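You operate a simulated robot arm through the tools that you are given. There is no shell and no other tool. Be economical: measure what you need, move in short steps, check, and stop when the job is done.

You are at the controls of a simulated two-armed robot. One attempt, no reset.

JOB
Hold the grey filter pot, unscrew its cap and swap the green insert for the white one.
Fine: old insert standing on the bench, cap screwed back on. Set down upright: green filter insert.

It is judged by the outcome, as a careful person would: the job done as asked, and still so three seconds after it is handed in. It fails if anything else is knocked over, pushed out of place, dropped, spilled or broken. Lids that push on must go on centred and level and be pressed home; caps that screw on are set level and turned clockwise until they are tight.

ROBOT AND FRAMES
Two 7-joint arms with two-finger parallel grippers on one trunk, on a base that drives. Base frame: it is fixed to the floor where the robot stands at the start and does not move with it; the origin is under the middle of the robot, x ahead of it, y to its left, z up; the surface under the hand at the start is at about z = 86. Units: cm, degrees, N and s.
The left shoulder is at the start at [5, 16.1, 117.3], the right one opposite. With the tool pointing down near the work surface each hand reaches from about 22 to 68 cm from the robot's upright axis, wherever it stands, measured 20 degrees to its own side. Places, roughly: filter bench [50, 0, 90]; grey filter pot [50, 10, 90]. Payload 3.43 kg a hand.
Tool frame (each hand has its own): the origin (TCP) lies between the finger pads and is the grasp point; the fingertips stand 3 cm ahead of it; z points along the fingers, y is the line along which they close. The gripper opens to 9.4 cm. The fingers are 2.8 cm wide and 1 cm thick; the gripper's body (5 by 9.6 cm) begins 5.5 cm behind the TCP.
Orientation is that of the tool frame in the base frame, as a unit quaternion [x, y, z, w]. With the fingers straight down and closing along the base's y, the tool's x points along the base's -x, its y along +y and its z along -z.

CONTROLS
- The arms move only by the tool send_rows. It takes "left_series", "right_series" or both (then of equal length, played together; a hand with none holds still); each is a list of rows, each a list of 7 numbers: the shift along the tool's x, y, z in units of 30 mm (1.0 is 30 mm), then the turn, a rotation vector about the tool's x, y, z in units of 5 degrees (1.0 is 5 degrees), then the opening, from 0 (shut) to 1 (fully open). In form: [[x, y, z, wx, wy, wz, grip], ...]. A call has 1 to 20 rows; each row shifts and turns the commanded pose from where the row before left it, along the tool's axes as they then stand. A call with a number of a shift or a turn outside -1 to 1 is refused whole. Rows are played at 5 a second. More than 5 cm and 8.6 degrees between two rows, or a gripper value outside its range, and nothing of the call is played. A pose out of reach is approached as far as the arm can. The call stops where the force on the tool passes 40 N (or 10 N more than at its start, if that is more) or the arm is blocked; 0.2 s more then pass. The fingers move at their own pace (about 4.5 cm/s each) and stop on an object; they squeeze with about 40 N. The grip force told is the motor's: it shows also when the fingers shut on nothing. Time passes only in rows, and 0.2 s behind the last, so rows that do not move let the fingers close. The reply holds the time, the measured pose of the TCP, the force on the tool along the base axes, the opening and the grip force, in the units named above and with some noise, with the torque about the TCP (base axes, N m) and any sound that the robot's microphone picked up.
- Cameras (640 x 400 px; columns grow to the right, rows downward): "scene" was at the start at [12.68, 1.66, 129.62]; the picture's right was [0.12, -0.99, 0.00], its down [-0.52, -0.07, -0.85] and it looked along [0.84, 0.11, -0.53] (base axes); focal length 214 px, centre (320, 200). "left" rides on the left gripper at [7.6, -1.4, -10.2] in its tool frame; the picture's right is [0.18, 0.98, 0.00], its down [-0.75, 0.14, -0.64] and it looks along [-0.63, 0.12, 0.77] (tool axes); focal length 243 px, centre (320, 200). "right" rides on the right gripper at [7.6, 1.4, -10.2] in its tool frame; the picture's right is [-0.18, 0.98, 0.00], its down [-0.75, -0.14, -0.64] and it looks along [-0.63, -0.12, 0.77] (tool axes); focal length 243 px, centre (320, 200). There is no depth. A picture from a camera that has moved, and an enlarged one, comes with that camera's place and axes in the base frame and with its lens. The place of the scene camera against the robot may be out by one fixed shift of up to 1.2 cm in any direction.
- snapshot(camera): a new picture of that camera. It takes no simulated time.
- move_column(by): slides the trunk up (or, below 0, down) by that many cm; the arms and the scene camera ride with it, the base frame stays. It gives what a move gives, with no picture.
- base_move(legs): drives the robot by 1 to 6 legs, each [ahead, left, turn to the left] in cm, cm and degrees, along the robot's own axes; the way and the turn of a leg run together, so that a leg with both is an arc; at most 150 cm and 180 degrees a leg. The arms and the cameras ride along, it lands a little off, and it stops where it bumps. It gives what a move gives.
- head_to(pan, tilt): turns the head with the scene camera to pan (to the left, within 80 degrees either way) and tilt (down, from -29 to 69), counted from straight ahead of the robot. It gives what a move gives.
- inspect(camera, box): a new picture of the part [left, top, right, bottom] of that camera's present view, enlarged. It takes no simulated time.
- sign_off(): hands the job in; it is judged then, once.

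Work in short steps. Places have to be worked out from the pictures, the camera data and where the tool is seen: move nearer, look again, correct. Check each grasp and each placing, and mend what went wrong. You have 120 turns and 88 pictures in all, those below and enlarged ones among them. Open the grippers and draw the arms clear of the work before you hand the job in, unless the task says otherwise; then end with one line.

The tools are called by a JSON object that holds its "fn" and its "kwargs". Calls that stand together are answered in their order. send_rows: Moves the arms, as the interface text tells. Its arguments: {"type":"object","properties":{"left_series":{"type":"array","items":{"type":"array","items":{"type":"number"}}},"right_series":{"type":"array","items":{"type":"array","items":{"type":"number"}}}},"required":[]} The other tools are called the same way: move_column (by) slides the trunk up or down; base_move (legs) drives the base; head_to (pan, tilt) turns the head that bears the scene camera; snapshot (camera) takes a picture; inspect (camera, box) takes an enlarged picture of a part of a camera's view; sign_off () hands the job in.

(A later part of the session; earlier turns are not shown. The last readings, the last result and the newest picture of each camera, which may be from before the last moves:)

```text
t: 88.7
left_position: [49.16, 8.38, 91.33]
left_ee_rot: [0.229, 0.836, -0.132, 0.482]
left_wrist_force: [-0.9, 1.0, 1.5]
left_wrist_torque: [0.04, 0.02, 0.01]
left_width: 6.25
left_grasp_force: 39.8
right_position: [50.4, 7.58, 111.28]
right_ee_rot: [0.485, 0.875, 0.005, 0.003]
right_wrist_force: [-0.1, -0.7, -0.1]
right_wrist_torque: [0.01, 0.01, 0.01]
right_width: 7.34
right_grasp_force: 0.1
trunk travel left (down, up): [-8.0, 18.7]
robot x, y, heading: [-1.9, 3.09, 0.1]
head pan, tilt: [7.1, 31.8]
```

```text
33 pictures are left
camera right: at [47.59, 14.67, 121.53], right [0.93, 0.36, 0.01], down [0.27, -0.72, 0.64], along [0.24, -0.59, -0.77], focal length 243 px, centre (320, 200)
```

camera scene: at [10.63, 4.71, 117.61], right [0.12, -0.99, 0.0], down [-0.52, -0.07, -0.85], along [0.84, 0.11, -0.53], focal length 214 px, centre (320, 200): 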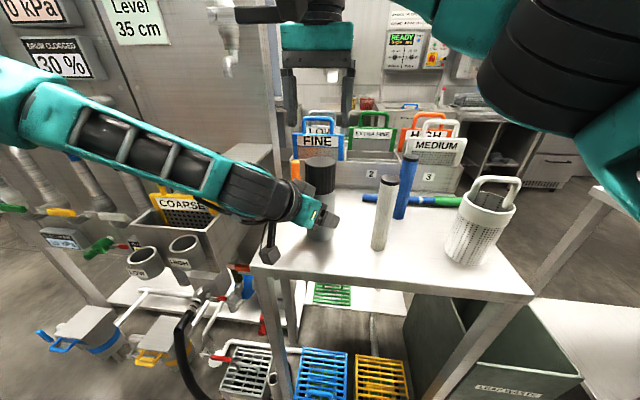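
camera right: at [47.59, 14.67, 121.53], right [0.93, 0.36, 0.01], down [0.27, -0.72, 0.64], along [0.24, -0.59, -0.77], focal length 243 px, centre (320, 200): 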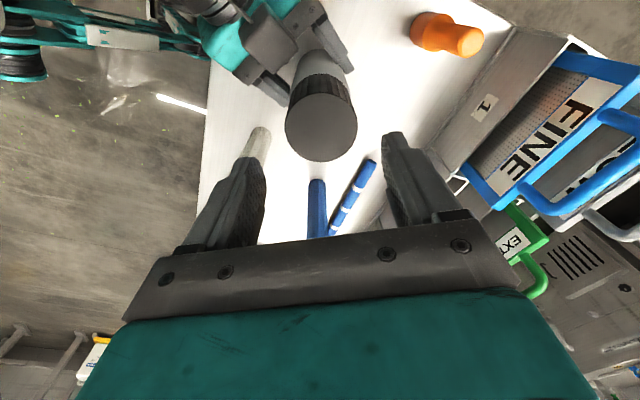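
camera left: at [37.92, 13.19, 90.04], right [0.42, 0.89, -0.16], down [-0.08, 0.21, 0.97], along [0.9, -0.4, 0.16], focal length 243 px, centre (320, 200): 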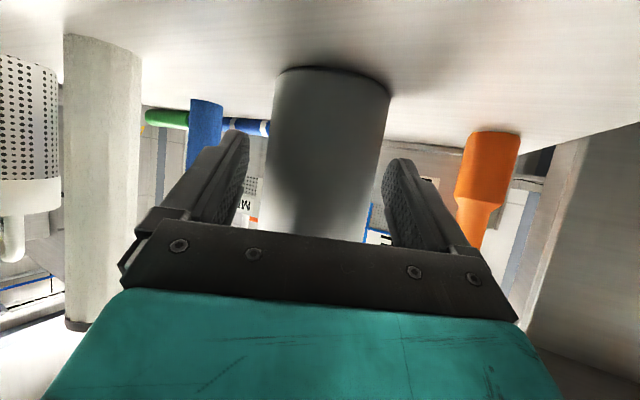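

The cap is at (50.6,7.6). Descend to z≈104.1, close and turn 60°, then check the torque.

{"fn": "send_rows", "kwargs": {"right_series": [[-0.035, 0.057, 0.6, 0, 0, 0, 0.78], [0, 0, 0.6, 0, 0, 0, 0.78], [0, 0, 0.6, 0, 0, 0, 0.78], [0, 0, 0.6, 0, 0, 0, 0.78], [0, 0, 0, 0, 0, 0, 0], [0, 0, 0, 0, 0, 0, 0], [0, 0, 0, 0, 0, 0, 0], [0, 0, -0.002, 0, 0, -1, 0], [0, 0, -0.002, 0, 0, -1, 0], [0, 0, -0.002, 0, 0, -1, 0], [0, 0, -0.002, 0, 0, -1, 0], [0, 0, -0.002, 0, 0, -1, 0], [0, 0, -0.002, 0, 0, -1, 0]]}}

```text
t: 91.5
left_position: [49.21, 8.36, 91.27]
left_ee_rot: [0.227, 0.837, -0.131, 0.481]
left_wrist_force: [1.3, 8.8, 0.6]
left_wrist_torque: [-0.53, 0.02, 0.67]
left_width: 6.1
left_grasp_force: 40.7
right_position: [50.77, 7.47, 104.02]
right_ee_rot: [0.24, 0.971, 0.003, 0.003]
right_wrist_force: [-0.7, -8.6, -2.2]
right_wrist_torque: [-0.54, 0.12, -0.58]
right_width: 5.56
right_grasp_force: 40.0
trunk travel left (down, up): [-8.0, 18.7]
robot x, y, heading: [-1.94, 3.01, -0.1]
head pan, tilt: [7.1, 31.8]
```

There is resistance again, already 0.6 N·m after 30°. Perhaps the cap is already free and just rubbing, so I'll ease back 10° and test a lift of 1 cm.

{"fn": "send_rows", "kwargs": {"right_series": [[0, 0, 0, 0, 0, 1, 0], [0, 0, 0, 0, 0, 1, 0], [0, 0, -0.07, 0, 0, 0, 0], [0, 0, -0.07, 0, 0, 0, 0], [0, 0, -0.07, 0, 0, 0, 0]]}}

{"fn": "inspect", "kwargs": {"camera": "scene", "box": [270, 120, 390, 240]}}

```text
t: 92.7
left_position: [49.24, 8.19, 91.68]
left_ee_rot: [0.228, 0.833, -0.132, 0.486]
left_wrist_force: [-3.1, 13.9, 23.3]
left_wrist_torque: [-1.39, -0.32, 0.17]
left_width: 6.11
left_grasp_force: 40.0
right_position: [50.83, 7.52, 104.48]
right_ee_rot: [0.326, 0.945, 0.003, 0.003]
right_wrist_force: [3.0, -14.3, -25.8]
right_wrist_torque: [-0.69, -0.52, -0.01]
right_width: 5.57
right_grasp_force: 40.0
trunk travel left (down, up): [-8.0, 18.7]
robot x, y, heading: [-1.87, 2.91, -0.3]
head pan, tilt: [7.1, 31.8]
```

```text
3.33 times, centred on (330, 180) of scene
camera zoom: at [10.65, 4.67, 117.61], right [0.12, -0.99, 0.0], down [-0.52, -0.07, -0.85], along [0.84, 0.11, -0.53], focal length 715 px, centre (287, 267)
```

zoom: 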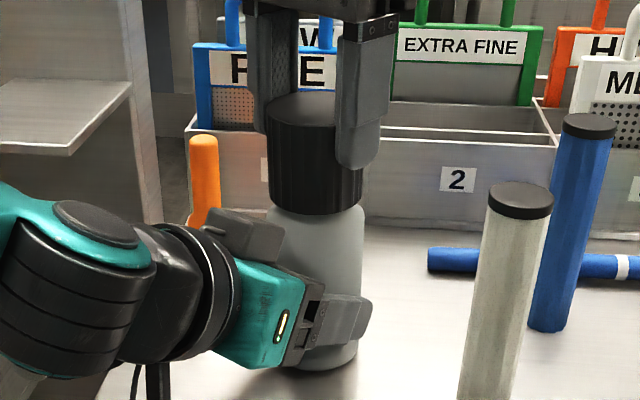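

The pull reached −26 N, so the cap is still engaged. I'll lower back to slightly below the neutral height (light push down), then turn in small steps to see whether it frees.

{"fn": "send_rows", "kwargs": {"right_series": [[0, 0, 0.08, 0, 0, 0, 0], [0, 0, 0.08, 0, 0, 0, 0], [0, 0, 0.06, 0, 0, 0, 0], [0, 0, 0, 0, 0, 0, 0]]}}

{"fn": "send_rows", "kwargs": {"right_series": [[0, 0, 0, 0, 0, -1, 0], [0, 0, 0, 0, 0, -1, 0], [0, 0, 0, 0, 0, 0, 0]]}}

{"fn": "send_rows", "kwargs": {"right_series": [[0, 0, 0, 0, 0, -1, 0], [0, 0, 0, 0, 0, -1, 0], [0, 0, 0, 0, 0, -1, 0], [0, 0, 0, 0, 0, 0, 0]]}}

```text
t: 93.7
left_position: [49.17, 8.46, 91.33]
left_ee_rot: [0.227, 0.837, -0.131, 0.481]
left_wrist_force: [5.8, 11.9, 10.9]
left_wrist_torque: [-0.99, -0.19, 0.22]
left_width: 6.07
left_grasp_force: 40.3
right_position: [50.65, 7.56, 104.16]
right_ee_rot: [0.324, 0.946, 0.006, 0.003]
right_wrist_force: [-4.4, -11.7, -9.4]
right_wrist_torque: [-0.51, 0.55, -0.03]
right_width: 5.53
right_grasp_force: 40.1
trunk travel left (down, up): [-8.0, 18.7]
robot x, y, heading: [-2.29, 2.98, -0.0]
head pan, tilt: [7.1, 31.8]
```

```text
t: 94.5
left_position: [49.24, 8.4, 91.35]
left_ee_rot: [0.228, 0.837, -0.132, 0.48]
left_wrist_force: [8.2, 10.4, 3.5]
left_wrist_torque: [-0.68, 0.32, 0.69]
left_width: 6.07
left_grasp_force: 40.4
right_position: [50.63, 7.57, 104.19]
right_ee_rot: [0.24, 0.971, 0.004, 0.003]
right_wrist_force: [-8.5, -9.5, -2.5]
right_wrist_torque: [-0.47, 0.76, -0.53]
right_width: 5.58
right_grasp_force: 39.9
trunk travel left (down, up): [-8.0, 18.7]
robot x, y, heading: [-2.22, 2.6, 0.1]
head pan, tilt: [7.1, 31.8]
```

```text
t: 95.5
left_position: [49.25, 8.33, 91.23]
left_ee_rot: [0.225, 0.838, -0.13, 0.48]
left_wrist_force: [1.1, 14.5, -2.0]
left_wrist_torque: [-0.88, 0.13, 1.22]
left_width: 5.86
left_grasp_force: 40.3
right_position: [50.69, 7.58, 104.1]
right_ee_rot: [0.113, 0.994, 0.005, 0.005]
right_wrist_force: [-0.7, -11.6, 5.1]
right_wrist_torque: [-0.57, 0.06, -1.05]
right_width: 5.56
right_grasp_force: 40.0
trunk travel left (down, up): [-8.0, 18.7]
robot x, y, heading: [-2.01, 3.02, 0.3]
head pan, tilt: [7.1, 31.8]
```

To work out what's going on, I'll turn clockwise 45° from here and read the torque. If that is free, the cap is at the loose end of its thread.

{"fn": "send_rows", "kwargs": {"right_series": [[0, 0, 0, 0, 0, 1, 0], [0, 0, 0, 0, 0, 1, 0], [0, 0, 0, 0, 0, 1, 0], [0, 0, 0, 0, 0, 1, 0], [0, 0, 0, 0, 0, 0, 0]]}}

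{"fn": "send_rows", "kwargs": {"right_series": [[0, 0, 0, 0, 0, 1, 0], [0, 0, 0, 0, 0, 1, 0], [0, 0, 0, 0, 0, 1, 0], [0, 0, 0, 0, 0, 1, 0], [0, 0, 0, 0, 0, 1, 0], [0, 0, 0, 0, 0, 0, 0]]}}

```text
t: 96.7
left_position: [49.06, 8.31, 91.3]
left_ee_rot: [0.23, 0.836, -0.134, 0.48]
left_wrist_force: [-2.4, 14.2, -8.2]
left_wrist_torque: [-1.11, 0.68, 0.23]
left_width: 5.85
left_grasp_force: 40.5
right_position: [50.75, 7.53, 104.0]
right_ee_rot: [0.284, 0.959, 0.005, 0.004]
right_wrist_force: [1.9, -12.6, 9.1]
right_wrist_torque: [-0.41, -0.72, 0.03]
right_width: 5.56
right_grasp_force: 40.2
trunk travel left (down, up): [-8.0, 18.7]
robot x, y, heading: [-1.7, 2.61, -0.1]
head pan, tilt: [7.1, 31.8]
```

```text
t: 98.1
left_position: [49.11, 8.3, 91.36]
left_ee_rot: [0.23, 0.836, -0.133, 0.481]
left_wrist_force: [-8.1, 8.9, -12.0]
left_wrist_torque: [-1.08, 0.15, 0.08]
left_width: 5.88
left_grasp_force: 39.7
right_position: [50.75, 7.59, 104.0]
right_ee_rot: [0.485, 0.875, 0.006, 0.003]
right_wrist_force: [8.4, -8.6, 10.1]
right_wrist_torque: [0.12, -1.08, 0.03]
right_width: 5.51
right_grasp_force: 39.8
trunk travel left (down, up): [-8.0, 18.7]
robot x, y, heading: [-1.86, 3.08, 0.1]
head pan, tilt: [7.1, 31.8]
```

Clockwise is free and counterclockwise hits a stop, so the cap is at the loose end of its thread. I'll first renew the left grip, with the right steadying the pot: open, advance 1 cm and close.

{"fn": "send_rows", "kwargs": {"left_series": [[0, 0, 0, 0, 0, 0, 0.8], [0, 0, 0, 0, 0, 0, 0.85], [-0.083, 0.03, 0.145, 0, 0, 0, 0.85], [-0.083, 0.027, 0.145, 0, 0, 0, 0.85], [0, 0, 0, 0, 0, 0, 0], [0, 0, 0, 0, 0, 0, 0], [0, 0, 0, 0, 0, 0, 0], [0, 0, 0, 0, 0, 0, 0]]}}

{"fn": "snapshot", "kwargs": {"camera": "left"}}

```text
t: 99.9
left_position: [50.02, 7.75, 91.38]
left_ee_rot: [0.231, 0.836, -0.133, 0.48]
left_wrist_force: [0.2, -13.0, 1.3]
left_wrist_torque: [0.66, 0.33, -0.01]
left_width: 6.29
left_grasp_force: 39.7
right_position: [50.65, 7.56, 104.08]
right_ee_rot: [0.483, 0.875, 0.006, 0.003]
right_wrist_force: [-1.7, 10.3, 4.3]
right_wrist_torque: [0.7, 0.11, 0.0]
right_width: 5.51
right_grasp_force: 40.3
trunk travel left (down, up): [-8.0, 18.7]
robot x, y, heading: [-1.83, 2.87, -0.0]
head pan, tilt: [7.1, 31.8]
```

```text
31 pictures are left
camera left: at [38.41, 13.01, 90.06], right [0.42, 0.89, -0.16], down [-0.08, 0.21, 0.97], along [0.9, -0.4, 0.16], focal length 243 px, centre (320, 200)
```

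left: 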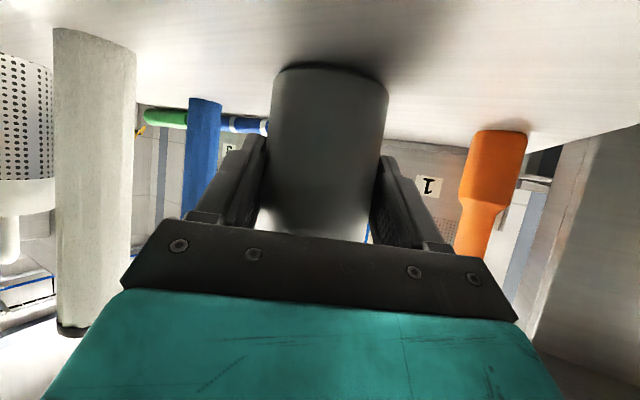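

A solid grip (6.29). Now turn counterclockwise again in stages.

{"fn": "send_rows", "kwargs": {"right_series": [[0, 0, 0, 0, 0, -1, 0], [0, 0, 0, 0, 0, -1, 0], [0, 0, 0, 0, 0, -1, 0], [0, 0, 0, 0, 0, -1, 0], [0, 0, 0, 0, 0, -1, 0], [0, 0, 0, 0, 0, -1, 0], [0, 0, 0, 0, 0, 0, 0]]}}

{"fn": "send_rows", "kwargs": {"right_series": [[0, 0, 0, 0, 0, -1, 0], [0, 0, 0, 0, 0, -1, 0], [0, 0, 0, 0, 0, -1, 0], [0, 0, 0, 0, 0, -1, 0], [0, 0, 0, 0, 0, -1, 0], [0, 0, 0, 0, 0, -1, 0], [0, 0, 0, 0, 0, 0, 0]]}}

```text
t: 101.5
left_position: [50.2, 7.97, 91.38]
left_ee_rot: [0.228, 0.836, -0.133, 0.482]
left_wrist_force: [5.8, -12.7, 0.3]
left_wrist_torque: [0.84, 0.34, 0.02]
left_width: 6.3
left_grasp_force: 39.6
right_position: [50.55, 7.58, 104.05]
right_ee_rot: [0.24, 0.971, 0.005, 0.003]
right_wrist_force: [-6.3, 11.6, 3.0]
right_wrist_torque: [0.53, 0.62, -0.01]
right_width: 5.57
right_grasp_force: 39.8
trunk travel left (down, up): [-8.0, 18.7]
robot x, y, heading: [-2.23, 3.4, -0.0]
head pan, tilt: [7.1, 31.8]
```

```text
t: 103.1
left_position: [50.2, 7.96, 91.34]
left_ee_rot: [0.228, 0.836, -0.132, 0.481]
left_wrist_force: [1.1, 2.8, 4.3]
left_wrist_torque: [0.06, 0.13, -0.01]
left_width: 6.26
left_grasp_force: 39.9
right_position: [50.68, 7.52, 104.08]
right_ee_rot: [-0.019, 1.0, 0.003, 0.006]
right_wrist_force: [-0.5, -1.5, 0.1]
right_wrist_torque: [-0.1, 0.03, -0.03]
right_width: 5.54
right_grasp_force: 39.4
trunk travel left (down, up): [-8.0, 18.7]
robot x, y, heading: [-1.94, 3.2, 0.1]
head pan, tilt: [7.1, 31.8]
```

Now it turns freely. The resistance came from the bad left grip. Finish the stroke (25° more).

{"fn": "send_rows", "kwargs": {"right_series": [[0, 0, 0, 0, 0, -1, 0], [0, 0, 0, 0, 0, -1, 0], [0, 0, 0, 0, 0, -1, 0], [0, 0, 0, 0, 0, -1, 0], [0, 0, 0, 0, 0, -1, 0], [0, 0, 0, 0, 0, 0, 0]]}}

{"fn": "inspect", "kwargs": {"camera": "scene", "box": [270, 120, 390, 240]}}

```text
t: 104.5
left_position: [50.19, 7.97, 91.35]
left_ee_rot: [0.228, 0.836, -0.131, 0.482]
left_wrist_force: [6.3, 3.4, 3.3]
left_wrist_torque: [0.01, 0.42, 0.07]
left_width: 6.28
left_grasp_force: 40.2
right_position: [50.65, 7.41, 104.07]
right_ee_rot: [-0.236, 0.972, 0.003, 0.006]
right_wrist_force: [-5.5, -2.3, 0.1]
right_wrist_torque: [-0.12, 0.32, -0.03]
right_width: 5.52
right_grasp_force: 40.0
trunk travel left (down, up): [-8.0, 18.7]
robot x, y, heading: [-2.02, 3.02, 0.3]
head pan, tilt: [7.1, 31.8]
```

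```text
3.33 times, centred on (330, 180) of scene
camera zoom: at [10.6, 4.67, 117.62], right [0.12, -0.99, 0.0], down [-0.52, -0.07, -0.85], along [0.84, 0.11, -0.53], focal length 715 px, centre (287, 267)
```

zoom: 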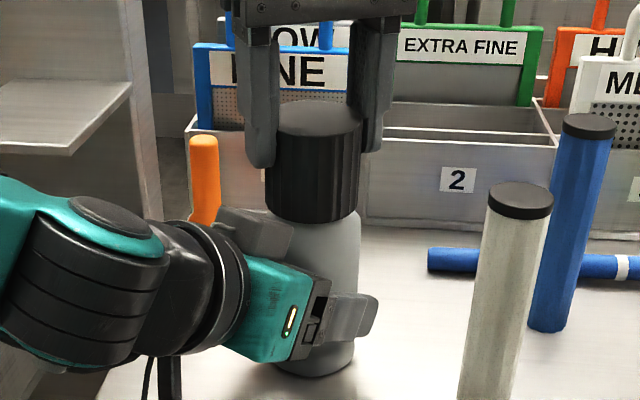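

All forces are small. I'll do further rewind and stroke cycles with this good grip.

{"fn": "send_rows", "kwargs": {"right_series": [[0, 0, 0, 0, 0, 0, 0.72], [0, 0, 0, 0, 0, 1, 0.74], [0, 0, 0, 0, 0, 1, 0.74], [0, 0, 0, 0, 0, 1, 0.74], [0, 0, 0, 0, 0, 1, 0.74], [0, 0, 0, 0, 0, 1, 0.74], [0, 0, 0, 0, 0, 1, 0.74], [0, 0, 0, 0, 0, 1, 0.74], [0, 0, 0, 0, 0, 1, 0.74], [0, 0, 0, 0, 0, 1, 0.74], [0, 0, 0, 0, 0, 1, 0.74], [0, 0, 0, 0, 0, 1, 0.74], [0, 0, 0, 0, 0, 1, 0.74], [0, 0, 0, 0, 0, 1, 0.74], [0, 0, 0, 0, 0, 1, 0.74], [0, 0, 0, 0, 0, 1, 0.74], [0, 0, 0, 0, 0, 1, 0.74], [0, 0, 0, 0, 0, 1, 0.74], [0, 0, 0, 0, 0, 1, 0.74]]}}

{"fn": "send_rows", "kwargs": {"right_series": [[0, 0, 0, 0, 0, 0, 0], [0, 0, 0, 0, 0, 0, 0], [0, 0, 0, 0, 0, -1, 0], [0, 0, 0, 0, 0, -1, 0], [0, 0, 0, 0, 0, -1, 0], [0, 0, 0, 0, 0, -1, 0], [0, 0, 0, 0, 0, -1, 0], [0, 0, 0, 0, 0, -1, 0], [0, 0, 0, 0, 0, -1, 0], [0, 0, 0, 0, 0, -1, 0], [0, 0, 0, 0, 0, -1, 0], [0, 0, 0, 0, 0, -1, 0], [0, 0, 0, 0, 0, -1, 0], [0, 0, 0, 0, 0, -1, 0], [0, 0, 0, 0, 0, -1, 0], [0, 0, 0, 0, 0, -1, 0], [0, 0, 0, 0, 0, -1, 0], [0, 0, 0, 0, 0, -1, 0], [0, 0, 0, 0, 0, -1, 0]]}}

```text
t: 108.5
left_position: [50.2, 7.97, 91.44]
left_ee_rot: [0.228, 0.836, -0.131, 0.481]
left_wrist_force: [0.2, 0.7, 2.5]
left_wrist_torque: [0.05, 0.1, 0.01]
left_width: 6.28
left_grasp_force: 40.4
right_position: [50.52, 7.57, 104.04]
right_ee_rot: [0.523, 0.852, 0.006, 0.002]
right_wrist_force: [0.4, -0.3, -0.8]
right_wrist_torque: [0.03, -0.02, 0.02]
right_width: 6.94
right_grasp_force: 0.0
trunk travel left (down, up): [-8.0, 18.7]
robot x, y, heading: [-2.02, 3.19, -0.2]
head pan, tilt: [7.1, 31.8]
```

```text
t: 112.5
left_position: [50.07, 8.0, 91.45]
left_ee_rot: [0.228, 0.836, -0.131, 0.481]
left_wrist_force: [9.8, 10.9, -2.6]
left_wrist_torque: [-0.31, 0.5, 0.28]
left_width: 6.29
left_grasp_force: 40.3
right_position: [50.75, 7.49, 104.06]
right_ee_rot: [-0.192, 0.981, 0.001, 0.005]
right_wrist_force: [-5.6, -12.8, 13.9]
right_wrist_torque: [-1.2, 0.38, -0.19]
right_width: 5.55
right_grasp_force: 40.1
trunk travel left (down, up): [-8.0, 18.7]
robot x, y, heading: [-1.72, 2.48, 0.1]
head pan, tilt: [7.1, 31.8]
```

The cap is pushing up (14 N), so it is rising on the thread. Rewind with the hand raised 3 mm, and let it drift up during the next stroke.

{"fn": "send_rows", "kwargs": {"right_series": [[0, 0, 0, 0, 0, 0, 0.72], [0, 0, -0.1, 0, 0, 1, 0.74], [0, 0, 0, 0, 0, 1, 0.74], [0, 0, 0, 0, 0, 1, 0.74], [0, 0, 0, 0, 0, 1, 0.74], [0, 0, 0, 0, 0, 1, 0.74], [0, 0, 0, 0, 0, 1, 0.74], [0, 0, 0, 0, 0, 1, 0.74], [0, 0, 0, 0, 0, 1, 0.74], [0, 0, 0, 0, 0, 1, 0.74], [0, 0, 0, 0, 0, 1, 0.74], [0, 0, 0, 0, 0, 1, 0.74], [0, 0, 0, 0, 0, 1, 0.74], [0, 0, 0, 0, 0, 1, 0.74], [0, 0, 0, 0, 0, 1, 0.74], [0, 0, 0, 0, 0, 1, 0.74], [0, 0, 0, 0, 0, 1, 0.74], [0, 0, 0, 0, 0, 1, 0.74]]}}

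{"fn": "send_rows", "kwargs": {"right_series": [[0, 0, 0, 0, 0, 0, 0], [0, 0, 0, 0, 0, 0, 0], [0, 0, -0.003, 0, 0, -1, 0], [0, 0, -0.003, 0, 0, -1, 0], [0, 0, -0.003, 0, 0, -1, 0], [0, 0, -0.003, 0, 0, -1, 0], [0, 0, -0.003, 0, 0, -1, 0], [0, 0, -0.003, 0, 0, -1, 0], [0, 0, -0.003, 0, 0, -1, 0], [0, 0, -0.003, 0, 0, -1, 0], [0, 0, -0.003, 0, 0, -1, 0], [0, 0, -0.003, 0, 0, -1, 0], [0, 0, -0.003, 0, 0, -1, 0], [0, 0, -0.003, 0, 0, -1, 0], [0, 0, -0.003, 0, 0, -1, 0], [0, 0, -0.003, 0, 0, -1, 0], [0, 0, -0.003, 0, 0, -1, 0], [0, 0, -0.003, 0, 0, -1, 0], [0, 0, -0.003, 0, 0, -1, 0]]}}

{"fn": "inspect", "kwargs": {"camera": "scene", "box": [270, 120, 390, 240]}}

```text
t: 116.3
left_position: [50.17, 7.82, 91.32]
left_ee_rot: [0.229, 0.836, -0.132, 0.481]
left_wrist_force: [0.3, 0.1, 0.8]
left_wrist_torque: [0.06, 0.07, 0.02]
left_width: 6.29
left_grasp_force: 40.0
right_position: [50.74, 7.58, 104.43]
right_ee_rot: [0.522, 0.853, 0.006, 0.003]
right_wrist_force: [0.3, 0.2, 0.0]
right_wrist_torque: [0.05, 0.02, -0.01]
right_width: 6.94
right_grasp_force: 0.0
trunk travel left (down, up): [-8.0, 18.7]
robot x, y, heading: [-2.4, 2.97, -0.0]
head pan, tilt: [7.1, 31.8]
```

```text
t: 120.3
left_position: [50.07, 7.96, 91.44]
left_ee_rot: [0.228, 0.836, -0.131, 0.481]
left_wrist_force: [-0.2, 8.3, 1.9]
left_wrist_torque: [-0.46, -0.02, 0.1]
left_width: 6.29
left_grasp_force: 40.0
right_position: [50.78, 7.53, 104.63]
right_ee_rot: [-0.191, 0.982, 0.003, 0.006]
right_wrist_force: [1.4, -8.6, 0.0]
right_wrist_torque: [-0.58, -0.08, -0.08]
right_width: 5.51
right_grasp_force: 39.6
trunk travel left (down, up): [-8.0, 18.7]
robot x, y, heading: [-2.11, 3.09, 0.2]
head pan, tilt: [7.1, 31.8]
```

```text
3.33 times, centred on (330, 180) of scene
camera zoom: at [10.62, 4.66, 117.62], right [0.12, -0.99, 0.0], down [-0.52, -0.07, -0.85], along [0.84, 0.11, -0.53], focal length 715 px, centre (287, 267)
```

zoom: 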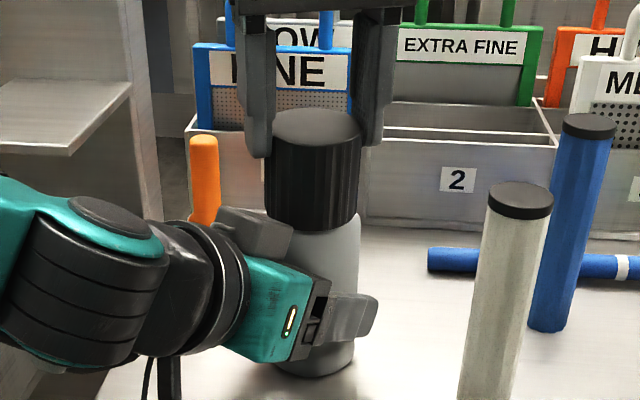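

The cap seems to have dropped about 5 mm compared with before, which suggests it came off the thread and reseated loosely. Lift test with the good left grip.

{"fn": "send_rows", "kwargs": {"right_series": [[0, 0, -0.07, 0, 0, 0, 0], [0, 0, -0.07, 0, 0, 0, 0], [0, 0, -0.07, 0, 0, 0, 0], [0, 0, 0, 0, 0, 0, 0]]}}

{"fn": "inspect", "kwargs": {"camera": "scene", "box": [270, 120, 390, 240]}}

```text
t: 121.3
left_position: [50.21, 7.99, 91.28]
left_ee_rot: [0.228, 0.835, -0.133, 0.482]
left_wrist_force: [-5.1, 12.5, 4.9]
left_wrist_torque: [-0.84, -0.52, -0.05]
left_width: 6.28
left_grasp_force: 39.8
right_position: [50.7, 7.54, 105.14]
right_ee_rot: [-0.191, 0.982, 0.002, 0.006]
right_wrist_force: [6.9, -11.0, -5.4]
right_wrist_torque: [-0.7, -0.43, 0.02]
right_width: 5.53
right_grasp_force: 39.6
trunk travel left (down, up): [-8.0, 18.7]
robot x, y, heading: [-2.24, 2.8, 0.1]
head pan, tilt: [7.1, 31.8]
```

```text
3.33 times, centred on (330, 180) of scene
camera zoom: at [10.63, 4.67, 117.62], right [0.12, -0.99, 0.0], down [-0.52, -0.07, -0.85], along [0.84, 0.11, -0.53], focal length 715 px, centre (287, 267)
```

zoom: 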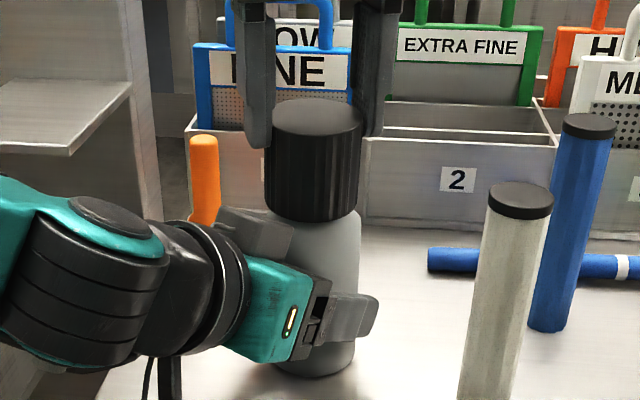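

The cap rises freely with the hand (−5 N), with only some sideways binding. I'll relieve the sideways force (shift −y, +x) and keep lifting 1.5 cm.

{"fn": "send_rows", "kwargs": {"right_series": [[-0.012, -0.06, 0, 0, 0, 0, 0], [0, 0, -0.1, 0, 0, 0, 0], [0, 0, -0.1, 0, 0, 0, 0], [0, 0, -0.1, 0, 0, 0, 0], [0, 0, -0.1, 0, 0, 0, 0], [0, 0, -0.1, 0, 0, 0, 0]]}}

{"fn": "inspect", "kwargs": {"camera": "scene", "box": [270, 120, 390, 240]}}

```text
t: 122.7
left_position: [50.16, 7.8, 91.37]
left_ee_rot: [0.229, 0.836, -0.132, 0.481]
left_wrist_force: [0.4, -0.2, 2.6]
left_wrist_torque: [0.08, 0.03, -0.02]
left_width: 6.27
left_grasp_force: 40.2
right_position: [50.86, 7.37, 106.75]
right_ee_rot: [-0.192, 0.981, 0.002, 0.005]
right_wrist_force: [0.0, -0.1, 0.5]
right_wrist_torque: [-0.01, -0.02, -0.05]
right_width: 5.52
right_grasp_force: 40.2
trunk travel left (down, up): [-8.0, 18.7]
robot x, y, heading: [-2.32, 3.14, -0.1]
head pan, tilt: [7.1, 31.8]
```

```text
3.33 times, centred on (330, 180) of scene
camera zoom: at [10.62, 4.66, 117.62], right [0.12, -0.99, 0.0], down [-0.52, -0.07, -0.85], along [0.84, 0.11, -0.53], focal length 715 px, centre (287, 267)
```

zoom: 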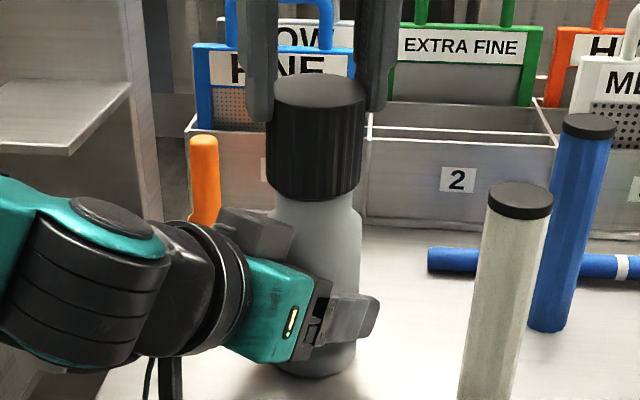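

The cap is off the thread and free (force ≈0). Lift it 3.5 cm more and check what is under it.

{"fn": "send_rows", "kwargs": {"right_series": [[0, 0, -0.2, 0, 0, 0, 0], [0, 0, -0.25, 0, 0, 0, 0], [0, 0, -0.25, 0, 0, 0, 0], [0, 0, -0.25, 0, 0, 0, 0], [0, 0, -0.25, 0, 0, 0, 0]]}}

{"fn": "inspect", "kwargs": {"camera": "scene", "box": [250, 80, 410, 240]}}

```text
t: 123.9
left_position: [50.27, 7.91, 91.47]
left_ee_rot: [0.229, 0.836, -0.132, 0.482]
left_wrist_force: [-1.8, 0.5, 2.1]
left_wrist_torque: [0.06, 0.16, 0.04]
left_width: 6.27
left_grasp_force: 39.7
right_position: [50.62, 7.45, 110.38]
right_ee_rot: [-0.192, 0.981, 0.001, 0.006]
right_wrist_force: [-0.1, 0.4, 0.1]
right_wrist_torque: [-0.01, 0.02, -0.01]
right_width: 5.53
right_grasp_force: 40.0
trunk travel left (down, up): [-8.0, 18.7]
robot x, y, heading: [-1.75, 2.95, 0.1]
head pan, tilt: [7.1, 31.8]
```

```text
2.50 times, centred on (330, 160) of scene
camera zoom: at [10.6, 4.66, 117.62], right [0.12, -0.99, 0.0], down [-0.52, -0.07, -0.85], along [0.84, 0.11, -0.53], focal length 536 px, centre (295, 300)
```

zoom: 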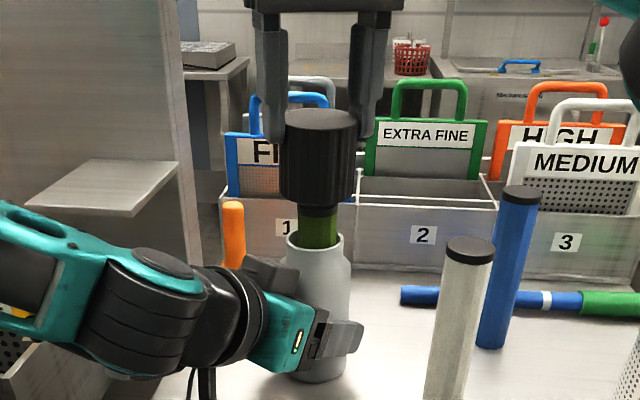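

The green insert shows right under the cap. I'll lift another 1.2 cm to see whether it stays in the pot.

{"fn": "send_rows", "kwargs": {"right_series": [[0, 0, -0.2, 0, 0, 0, 0], [0, 0, -0.2, 0, 0, 0, 0]]}}

{"fn": "inspect", "kwargs": {"camera": "scene", "box": [250, 80, 410, 240]}}

```text
t: 124.5
left_position: [50.22, 7.99, 91.4]
left_ee_rot: [0.228, 0.836, -0.131, 0.482]
left_wrist_force: [-1.1, 0.1, 1.9]
left_wrist_torque: [0.13, 0.15, 0.03]
left_width: 6.28
left_grasp_force: 39.9
right_position: [50.48, 7.31, 111.36]
right_ee_rot: [-0.191, 0.982, 0.002, 0.005]
right_wrist_force: [-0.7, 0.2, -0.3]
right_wrist_torque: [-0.02, -0.03, 0.02]
right_width: 5.5
right_grasp_force: 40.1
trunk travel left (down, up): [-8.0, 18.7]
robot x, y, heading: [-1.8, 2.58, -0.2]
head pan, tilt: [7.1, 31.8]
```

```text
2.50 times, centred on (330, 160) of scene
camera zoom: at [10.6, 4.67, 117.62], right [0.12, -0.99, 0.0], down [-0.52, -0.07, -0.85], along [0.84, 0.11, -0.53], focal length 536 px, centre (295, 300)
```

zoom: 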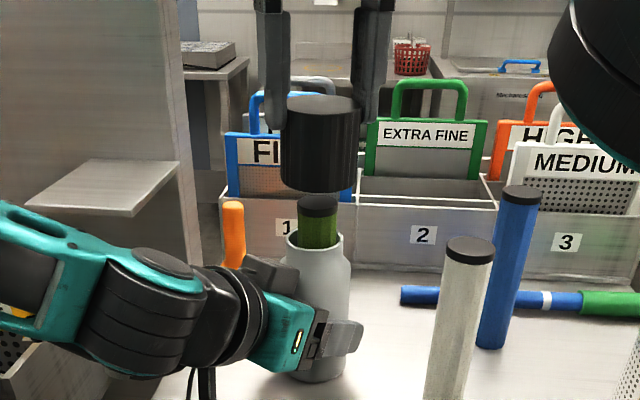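

The insert stays in the pot and the cap is clear. I'll carry the cap toward the free spot near (54,−1), behind the white insert.

{"fn": "send_rows", "kwargs": {"right_series": [[0.25, -0.62, 0, 0, 0, 0, 0], [0.25, -0.62, 0, 0, 0, 0, 0], [-0.18, -0.41, 0.2, 0, 0, 1, 0], [-0.18, -0.41, 0.2, 0, 0, 1, 0], [-0.18, -0.41, 0.2, 0, 0, 1, 0], [-0.18, -0.41, 0.2, 0, 0, 1, 0]]}}

{"fn": "snapshot", "kwargs": {"camera": "right"}}

```text
t: 125.9
left_position: [50.21, 7.89, 91.2]
left_ee_rot: [0.228, 0.836, -0.132, 0.481]
left_wrist_force: [0.8, -0.8, 2.5]
left_wrist_torque: [0.03, 0.02, 0.0]
left_width: 6.26
left_grasp_force: 40.0
right_position: [54.16, -0.78, 109.02]
right_ee_rot: [-0.017, 1.0, 0.004, 0.005]
right_wrist_force: [-0.3, 0.3, -0.5]
right_wrist_torque: [0.01, 0.02, 0.01]
right_width: 5.55
right_grasp_force: 39.2
trunk travel left (down, up): [-8.0, 18.7]
robot x, y, heading: [-1.93, 3.03, -0.2]
head pan, tilt: [7.1, 31.8]
```

```text
24 pictures are left
camera right: at [46.48, 0.16, 119.22], right [0.15, 0.99, 0.01], down [0.75, -0.12, 0.65], along [0.64, -0.09, -0.76], focal length 243 px, centre (320, 200)
```

right: 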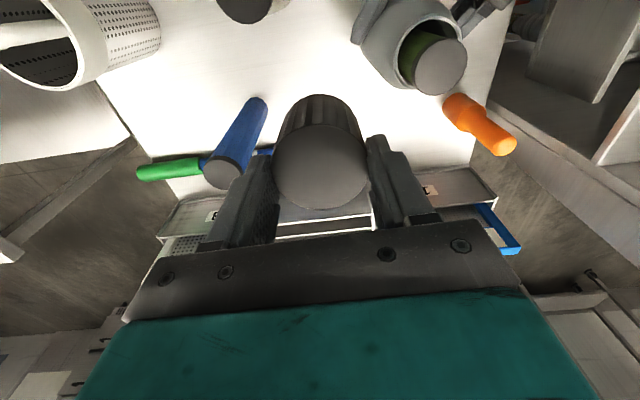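

The place below is free. Descend 14 cm to just above the bench.

{"fn": "send_rows", "kwargs": {"right_series": [[0, 0, 0.9, 0, 0, 0, 0], [0, 0, 0.9, 0, 0, 0, 0], [0, 0, 0.9, 0, 0, 0, 0], [0, 0, 0.9, 0, 0, 0, 0], [0, 0, 0.6, 0, 0, 0, 0], [0, 0, 0.2, 0, 0, 0, 0]]}}

{"fn": "inspect", "kwargs": {"camera": "scene", "box": [270, 100, 450, 220]}}

```text
t: 127.3
left_position: [50.19, 8.03, 91.26]
left_ee_rot: [0.229, 0.836, -0.133, 0.481]
left_wrist_force: [-1.0, -0.1, 1.9]
left_wrist_torque: [0.1, 0.12, 0.02]
left_width: 6.23
left_grasp_force: 40.0
right_position: [54.22, -0.72, 95.77]
right_ee_rot: [-0.019, 1.0, 0.004, 0.005]
right_wrist_force: [-0.1, -0.2, -0.7]
right_wrist_torque: [0.02, -0.03, 0.03]
right_width: 5.52
right_grasp_force: 39.6
trunk travel left (down, up): [-8.0, 18.7]
robot x, y, heading: [-2.23, 3.03, 0.1]
head pan, tilt: [7.1, 31.8]
```

```text
3.33 times, centred on (360, 160) of scene
camera zoom: at [10.61, 4.67, 117.62], right [0.12, -0.99, 0.0], down [-0.52, -0.07, -0.85], along [0.84, 0.11, -0.53], focal length 715 px, centre (187, 333)
```

zoom: 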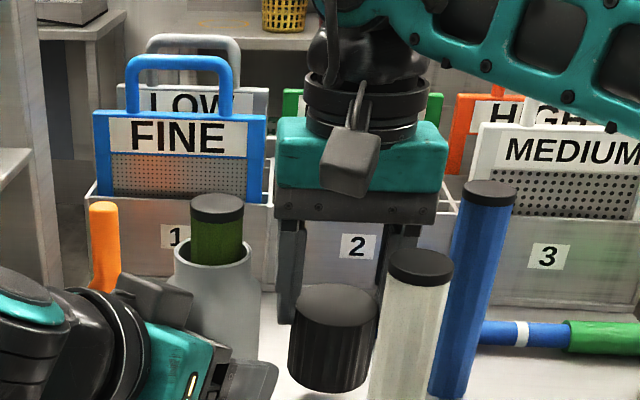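

The cap is still about 1–2 cm above the bench. Lower in small steps until contact.

{"fn": "send_rows", "kwargs": {"right_series": [[0, 0, 0.12, 0, 0, 0, 0], [0, 0, 0.12, 0, 0, 0, 0], [0, 0, 0.1, 0, 0, 0, 0]]}}

{"fn": "send_rows", "kwargs": {"right_series": [[0, 0, 0.06, 0, 0, 0, 0], [0, 0, 0.06, 0, 0, 0, 0]]}}

{"fn": "send_rows", "kwargs": {"right_series": [[0, 0, 0.06, 0, 0, 0, 0], [0, 0, 0.06, 0, 0, 0, 0]]}}

```text
t: 128.1
left_position: [50.21, 7.9, 91.4]
left_ee_rot: [0.229, 0.836, -0.133, 0.481]
left_wrist_force: [-0.1, 0.1, 0.7]
left_wrist_torque: [0.09, 0.09, -0.04]
left_width: 6.27
left_grasp_force: 40.6
right_position: [54.18, -0.8, 94.87]
right_ee_rot: [-0.018, 1.0, 0.003, 0.006]
right_wrist_force: [-0.5, -0.7, 0.1]
right_wrist_torque: [-0.02, -0.02, -0.02]
right_width: 5.53
right_grasp_force: 40.7
trunk travel left (down, up): [-8.0, 18.7]
robot x, y, heading: [-2.11, 3.1, 0.1]
head pan, tilt: [7.1, 31.8]
```

```text
t: 128.7
left_position: [50.2, 7.96, 91.26]
left_ee_rot: [0.229, 0.836, -0.133, 0.481]
left_wrist_force: [0.1, -0.2, 1.1]
left_wrist_torque: [0.04, 0.09, -0.06]
left_width: 6.29
left_grasp_force: 40.3
right_position: [54.27, -0.8, 94.41]
right_ee_rot: [-0.019, 1.0, 0.004, 0.006]
right_wrist_force: [-0.6, -0.5, -0.7]
right_wrist_torque: [-0.05, -0.01, -0.01]
right_width: 5.52
right_grasp_force: 39.9
trunk travel left (down, up): [-8.0, 18.7]
robot x, y, heading: [-2.2, 2.75, 0.0]
head pan, tilt: [7.1, 31.8]
```

```text
t: 129.3
left_position: [50.17, 7.86, 91.3]
left_ee_rot: [0.228, 0.836, -0.132, 0.481]
left_wrist_force: [-0.6, -0.1, -0.1]
left_wrist_torque: [0.02, 0.07, 0.01]
left_width: 6.28
left_grasp_force: 40.1
right_position: [54.23, -0.64, 94.19]
right_ee_rot: [-0.019, 1.0, 0.004, 0.004]
right_wrist_force: [-0.5, 0.8, -0.7]
right_wrist_torque: [-0.01, 0.04, 0.0]
right_width: 5.54
right_grasp_force: 40.4
trunk travel left (down, up): [-8.0, 18.7]
robot x, y, heading: [-1.97, 2.72, -0.2]
head pan, tilt: [7.1, 31.8]
```

No contact yet; continue down gently.

{"fn": "send_rows", "kwargs": {"right_series": [[0, 0, 0.06, 0, 0, 0, 0], [0, 0, 0.06, 0, 0, 0, 0]]}}

{"fn": "send_rows", "kwargs": {"right_series": [[0, 0, 0.05, 0, 0, 0, 0], [0, 0, 0.05, 0, 0, 0, 0]]}}

{"fn": "send_rows", "kwargs": {"right_series": [[0, 0, 0.05, 0, 0, 0, 0], [0, 0, 0.05, 0, 0, 0, 0]]}}

```text
t: 129.9
left_position: [50.14, 7.97, 91.31]
left_ee_rot: [0.228, 0.836, -0.132, 0.481]
left_wrist_force: [-0.5, 1.1, 1.2]
left_wrist_torque: [0.03, 0.03, -0.03]
left_width: 6.27
left_grasp_force: 40.4
right_position: [54.16, -0.73, 93.62]
right_ee_rot: [-0.018, 1.0, 0.004, 0.006]
right_wrist_force: [-0.4, -0.8, -0.4]
right_wrist_torque: [-0.04, -0.02, -0.03]
right_width: 5.5
right_grasp_force: 40.2
trunk travel left (down, up): [-8.0, 18.7]
robot x, y, heading: [-2.29, 3.06, 0.1]
head pan, tilt: [7.1, 31.8]
```

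```text
t: 130.5
left_position: [50.17, 7.89, 91.41]
left_ee_rot: [0.229, 0.836, -0.132, 0.481]
left_wrist_force: [0.0, -0.4, 0.1]
left_wrist_torque: [0.06, 0.06, 0.02]
left_width: 6.28
left_grasp_force: 40.3
right_position: [54.32, -0.68, 93.44]
right_ee_rot: [-0.018, 1.0, 0.004, 0.005]
right_wrist_force: [-0.1, -0.8, -0.4]
right_wrist_torque: [0.0, 0.0, -0.01]
right_width: 5.51
right_grasp_force: 40.1
trunk travel left (down, up): [-8.0, 18.7]
robot x, y, heading: [-2.2, 2.89, -0.1]
head pan, tilt: [7.1, 31.8]
```

```text
t: 131.1
left_position: [50.27, 7.84, 91.35]
left_ee_rot: [0.228, 0.836, -0.131, 0.481]
left_wrist_force: [-0.1, 0.4, 1.4]
left_wrist_torque: [0.04, 0.06, 0.0]
left_width: 6.28
left_grasp_force: 40.0
right_position: [54.3, -0.74, 93.14]
right_ee_rot: [-0.019, 1.0, 0.004, 0.005]
right_wrist_force: [0.5, -0.2, -0.4]
right_wrist_torque: [-0.05, 0.0, 0.03]
right_width: 5.53
right_grasp_force: 39.5
trunk travel left (down, up): [-8.0, 18.7]
robot x, y, heading: [-2.39, 2.78, -0.1]
head pan, tilt: [7.1, 31.8]
```

Still none; three more small steps.

{"fn": "send_rows", "kwargs": {"right_series": [[0, 0, 0.05, 0, 0, 0, 0], [0, 0, 0.05, 0, 0, 0, 0]]}}

{"fn": "send_rows", "kwargs": {"right_series": [[0, 0, 0.05, 0, 0, 0, 0], [0, 0, 0.05, 0, 0, 0, 0]]}}

{"fn": "inspect", "kwargs": {"camera": "scene", "box": [270, 100, 450, 220]}}

```text
t: 131.7
left_position: [50.17, 7.95, 91.26]
left_ee_rot: [0.229, 0.836, -0.132, 0.481]
left_wrist_force: [0.2, 1.4, -0.5]
left_wrist_torque: [-0.02, 0.05, 0.01]
left_width: 6.3
left_grasp_force: 39.9
right_position: [54.2, -0.76, 93.14]
right_ee_rot: [-0.019, 1.0, 0.004, 0.006]
right_wrist_force: [-1.3, -1.5, 15.4]
right_wrist_torque: [-0.11, 0.55, -0.01]
right_width: 5.51
right_grasp_force: 40.3
trunk travel left (down, up): [-8.0, 18.7]
robot x, y, heading: [-2.59, 3.02, 0.1]
head pan, tilt: [7.1, 31.8]
```

```text
t: 132.3
left_position: [50.03, 7.77, 91.54]
left_ee_rot: [0.228, 0.836, -0.132, 0.482]
left_wrist_force: [0.0, 0.1, -1.4]
left_wrist_torque: [0.01, 0.0, 0.0]
left_width: 6.3
left_grasp_force: 40.5
right_position: [54.25, -0.7, 93.07]
right_ee_rot: [-0.018, 1.0, 0.005, 0.009]
right_wrist_force: [1.9, -1.6, 33.9]
right_wrist_torque: [-0.27, 0.64, 0.06]
right_width: 5.53
right_grasp_force: 40.0
trunk travel left (down, up): [-8.0, 18.7]
robot x, y, heading: [-2.05, 2.88, 0.2]
head pan, tilt: [7.1, 31.8]
```

```text
3.33 times, centred on (360, 160) of scene
camera zoom: at [10.4, 4.66, 117.68], right [0.12, -0.99, 0.0], down [-0.52, -0.07, -0.85], along [0.84, 0.11, -0.52], focal length 715 px, centre (187, 333)
```

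zoom: 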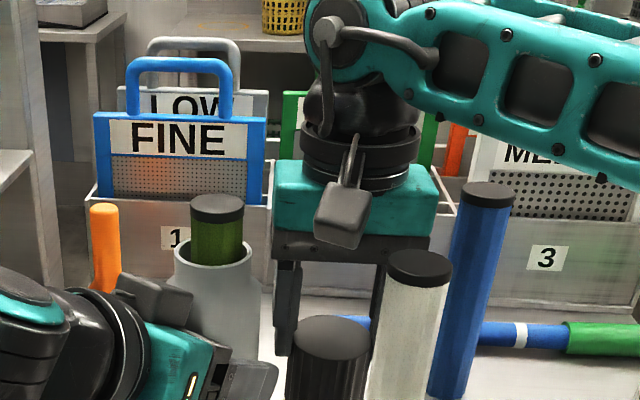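

The cap sits on the bench (contact at TCP z≈93.2). Ease up 1.5 mm, open and rise straight up.

{"fn": "send_rows", "kwargs": {"right_series": [[0, 0, -0.07, 0, 0, 0, 0], [0, 0, 0, 0, 0, 0, 0.75], [0, 0, 0, 0, 0, 0, 0.75], [0, 0, -0.3, 0, 0, 0, 0.75], [0, 0, -0.9, 0, 0, 0, 0.75], [0, 0, -0.9, 0, 0, 0, 0.75], [0, 0, -0.9, 0, 0, 0, 0.75], [0, 0, -0.9, 0, 0, 0, 0.75], [0, 0, -0.9, 0, 0, 0, 0.75], [0, 0, -0.5, 0, 0, 0, 0.75]]}}

{"fn": "snapshot", "kwargs": {"camera": "right"}}

```text
t: 134.5
left_position: [50.22, 7.94, 91.32]
left_ee_rot: [0.228, 0.836, -0.132, 0.482]
left_wrist_force: [-0.4, 0.9, 0.8]
left_wrist_torque: [0.1, 0.1, 0.0]
left_width: 6.28
left_grasp_force: 40.0
right_position: [53.96, -0.71, 108.73]
right_ee_rot: [-0.019, 1.0, 0.003, 0.004]
right_wrist_force: [-0.3, -0.1, 0.5]
right_wrist_torque: [-0.01, 0.01, -0.02]
right_width: 7.06
right_grasp_force: 0.0
trunk travel left (down, up): [-8.0, 18.7]
robot x, y, heading: [-2.08, 2.81, -0.1]
head pan, tilt: [7.1, 31.8]
```

```text
21 pictures are left
camera right: at [46.41, 0.19, 118.86], right [0.15, 0.99, 0.01], down [0.75, -0.12, 0.65], along [0.64, -0.09, -0.76], focal length 243 px, centre (320, 200)
```

right: 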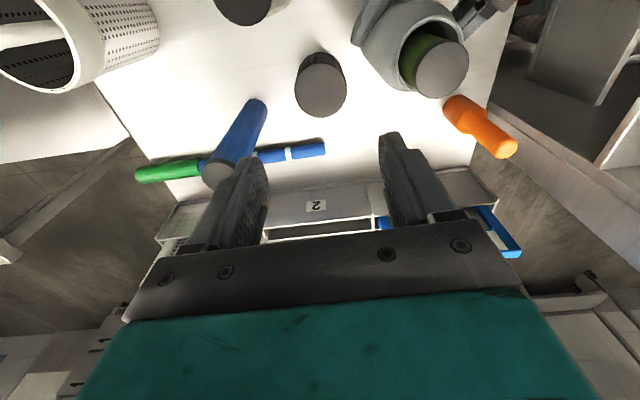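

The cap stands on the bench. To pull out a 16 cm insert the right hand needs more height, so I'll release the pot (it stands by itself), retract the left hand and raise the column 8 cm.

{"fn": "send_rows", "kwargs": {"left_series": [[0, 0, 0, 0, 0, 0, 0.7], [0, 0, 0, 0, 0, 0, 0.85], [0, 0, 0, 0, 0, 0, 0.85], [0, 0, -0.3, 0, 0, 0, 0.85], [0, 0, -0.7, 0, 0, 0, 0.85], [0, 0, -0.7, 0, 0, 0, 0.85], [0, 0, -0.7, 0, 0, 0, 0.85]]}}

{"fn": "move_column", "kwargs": {"by": 8}}

{"fn": "snapshot", "kwargs": {"camera": "scene"}}

```text
t: 136.1
left_position: [45.04, 11.16, 94.77]
left_ee_rot: [0.227, 0.836, -0.131, 0.482]
left_wrist_force: [-0.5, -0.8, 0.1]
left_wrist_torque: [-0.01, -0.02, 0.01]
left_width: 7.99
left_grasp_force: 0.2
right_position: [54.1, -0.85, 108.58]
right_ee_rot: [-0.018, 1.0, 0.003, 0.005]
right_wrist_force: [0.0, 0.9, -0.1]
right_wrist_torque: [0.01, 0.0, 0.0]
right_width: 7.07
right_grasp_force: 0.0
trunk travel left (down, up): [-8.0, 18.7]
robot x, y, heading: [-2.23, 2.97, -0.1]
head pan, tilt: [7.1, 31.8]
```

```text
t: 137.3
left_position: [44.96, 11.13, 102.8]
left_ee_rot: [0.229, 0.836, -0.133, 0.481]
left_wrist_force: [1.0, -0.7, -0.6]
left_wrist_torque: [0.01, 0.03, 0.0]
left_width: 8.0
left_grasp_force: 0.1
right_position: [53.99, -0.86, 116.57]
right_ee_rot: [-0.019, 1.0, 0.004, 0.006]
right_wrist_force: [-0.3, -0.1, -1.0]
right_wrist_torque: [0.01, 0.0, 0.0]
right_width: 7.03
right_grasp_force: 0.1
trunk travel left (down, up): [-16.0, 10.7]
robot x, y, heading: [-2.47, 3.02, 0.1]
head pan, tilt: [7.1, 31.8]
```

```text
20 pictures are left
camera scene: at [10.64, 4.67, 125.61], right [0.12, -0.99, 0.0], down [-0.52, -0.07, -0.85], along [0.84, 0.11, -0.53], focal length 214 px, centre (320, 200)
```

scene: 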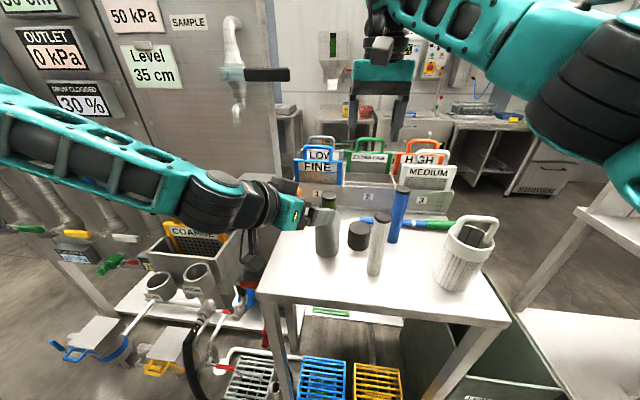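

All is standing. Move the left hand further aside, and bring the right over the green insert at about (51,7.4).

{"fn": "send_rows", "kwargs": {"left_series": [[0, 0.8, -0.6, 0, 0, 0, 0.85], [0, 0.8, -0.6, 0, 0, 0, 0.85], [0, 0.3, 0, 0, 0, 0, 0.85], [0, 0, 0, 0, 0, 0, 0.85], [0, 0, 0, 0, 0, 0, 0.85]], "right_series": [[0, 0, 0, 0, 0, 0, 0.6], [0.25, 0.69, 0.33, 0, 0, 0, 0.6], [0.25, 0.69, 0.33, 0, 0, 0, 0.6], [0.25, 0.69, 0.33, 0, 0, 0, 0.6], [0.25, 0.69, 0.33, 0, 0, 0, 0.6]]}}

{"fn": "snapshot", "kwargs": {"camera": "right"}}

```text
t: 138.5
left_position: [45.19, 17.73, 104.66]
left_ee_rot: [0.229, 0.836, -0.133, 0.481]
left_wrist_force: [0.2, 0.9, 0.8]
left_wrist_torque: [-0.03, 0.0, -0.01]
left_width: 7.97
left_grasp_force: 0.1
right_position: [50.69, 7.47, 112.79]
right_ee_rot: [-0.018, 1.0, 0.003, 0.005]
right_wrist_force: [-0.6, 0.1, 0.2]
right_wrist_torque: [0.0, -0.01, 0.01]
right_width: 5.63
right_grasp_force: 0.1
trunk travel left (down, up): [-16.0, 10.7]
robot x, y, heading: [-2.19, 2.99, 0.2]
head pan, tilt: [7.1, 31.8]
```

```text
19 pictures are left
camera right: at [43.11, 8.59, 122.91], right [0.15, 0.99, 0.01], down [0.75, -0.12, 0.65], along [0.64, -0.09, -0.76], focal length 243 px, centre (320, 200)
```

right: 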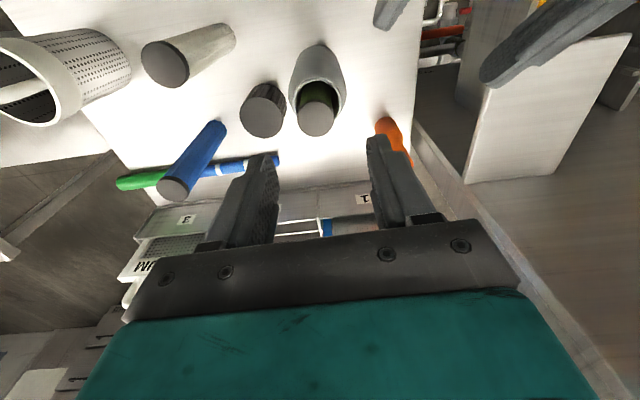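

The insert top is at (51.35,7.35), about 3.3 cm across. Align, descend to TCP z≈102.9 and close.

{"fn": "send_rows", "kwargs": {"right_series": [[-0.22, -0.04, 0.3, 0, 0, 0, 0.58], [0, 0, 0.8, 0, 0, 0, 0.58], [0, 0, 0.8, 0, 0, 0, 0.58], [0, 0, 0.8, 0, 0, 0, 0.58], [0, 0, 0.6, 0, 0, 0, 0.58], [0, 0, 0, 0, 0, 0, 0.58], [0, 0, 0, 0, 0, 0, 0], [0, 0, 0, 0, 0, 0, 0], [0, 0, 0, 0, 0, 0, 0]]}}

{"fn": "snapshot", "kwargs": {"camera": "right"}}

```text
t: 140.5
left_position: [45.19, 17.58, 104.68]
left_ee_rot: [0.228, 0.836, -0.132, 0.481]
left_wrist_force: [-0.3, 0.0, -0.5]
left_wrist_torque: [0.01, 0.02, 0.0]
left_width: 7.98
left_grasp_force: 0.0
right_position: [51.66, 7.43, 102.77]
right_ee_rot: [-0.018, 1.0, 0.004, 0.005]
right_wrist_force: [-0.3, 1.1, -0.1]
right_wrist_torque: [0.04, 0.02, 0.03]
right_width: 3.08
right_grasp_force: 40.0
trunk travel left (down, up): [-16.0, 10.7]
robot x, y, heading: [-2.01, 3.34, 0.0]
head pan, tilt: [7.1, 31.8]
```

```text
18 pictures are left
camera right: at [44.05, 8.34, 113.05], right [0.15, 0.99, 0.01], down [0.75, -0.12, 0.65], along [0.64, -0.09, -0.76], focal length 243 px, centre (320, 200)
```

right: 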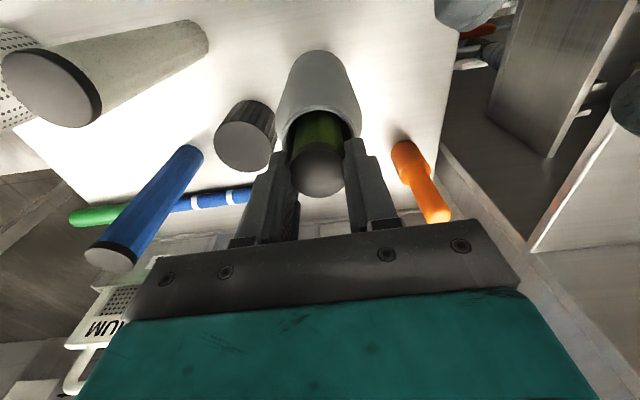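

The insert is gripped at 3.08 cm. Lift 3 cm first and check the force.

{"fn": "send_rows", "kwargs": {"right_series": [[0, 0, -0.25, 0, 0, 0, 0], [0, 0, -0.25, 0, 0, 0, 0], [0, 0, -0.25, 0, 0, 0, 0], [0, 0, -0.25, 0, 0, 0, 0]]}}

{"fn": "inspect", "kwargs": {"camera": "scene", "box": [260, 120, 480, 300]}}

```text
t: 141.5
left_position: [45.14, 17.59, 104.76]
left_ee_rot: [0.228, 0.836, -0.131, 0.481]
left_wrist_force: [-0.2, 0.0, -0.1]
left_wrist_torque: [0.01, 0.0, -0.01]
left_width: 7.99
left_grasp_force: 0.0
right_position: [51.33, 7.27, 105.84]
right_ee_rot: [-0.018, 1.0, 0.004, 0.005]
right_wrist_force: [0.0, -0.2, -0.2]
right_wrist_torque: [0.02, -0.03, -0.01]
right_width: 3.04
right_grasp_force: 39.3
trunk travel left (down, up): [-16.0, 10.7]
robot x, y, heading: [-1.99, 2.76, -0.2]
head pan, tilt: [7.1, 31.8]
```

```text
2.22 times, centred on (370, 210) of scene
camera zoom: at [10.62, 4.67, 125.62], right [0.12, -0.99, 0.0], down [-0.52, -0.07, -0.85], along [0.84, 0.11, -0.53], focal length 477 px, centre (209, 178)
```

zoom: 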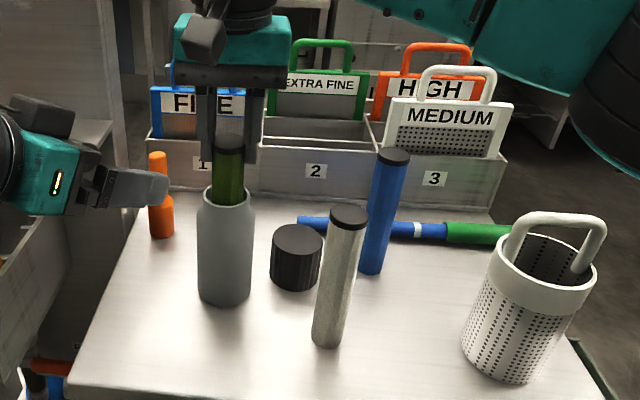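

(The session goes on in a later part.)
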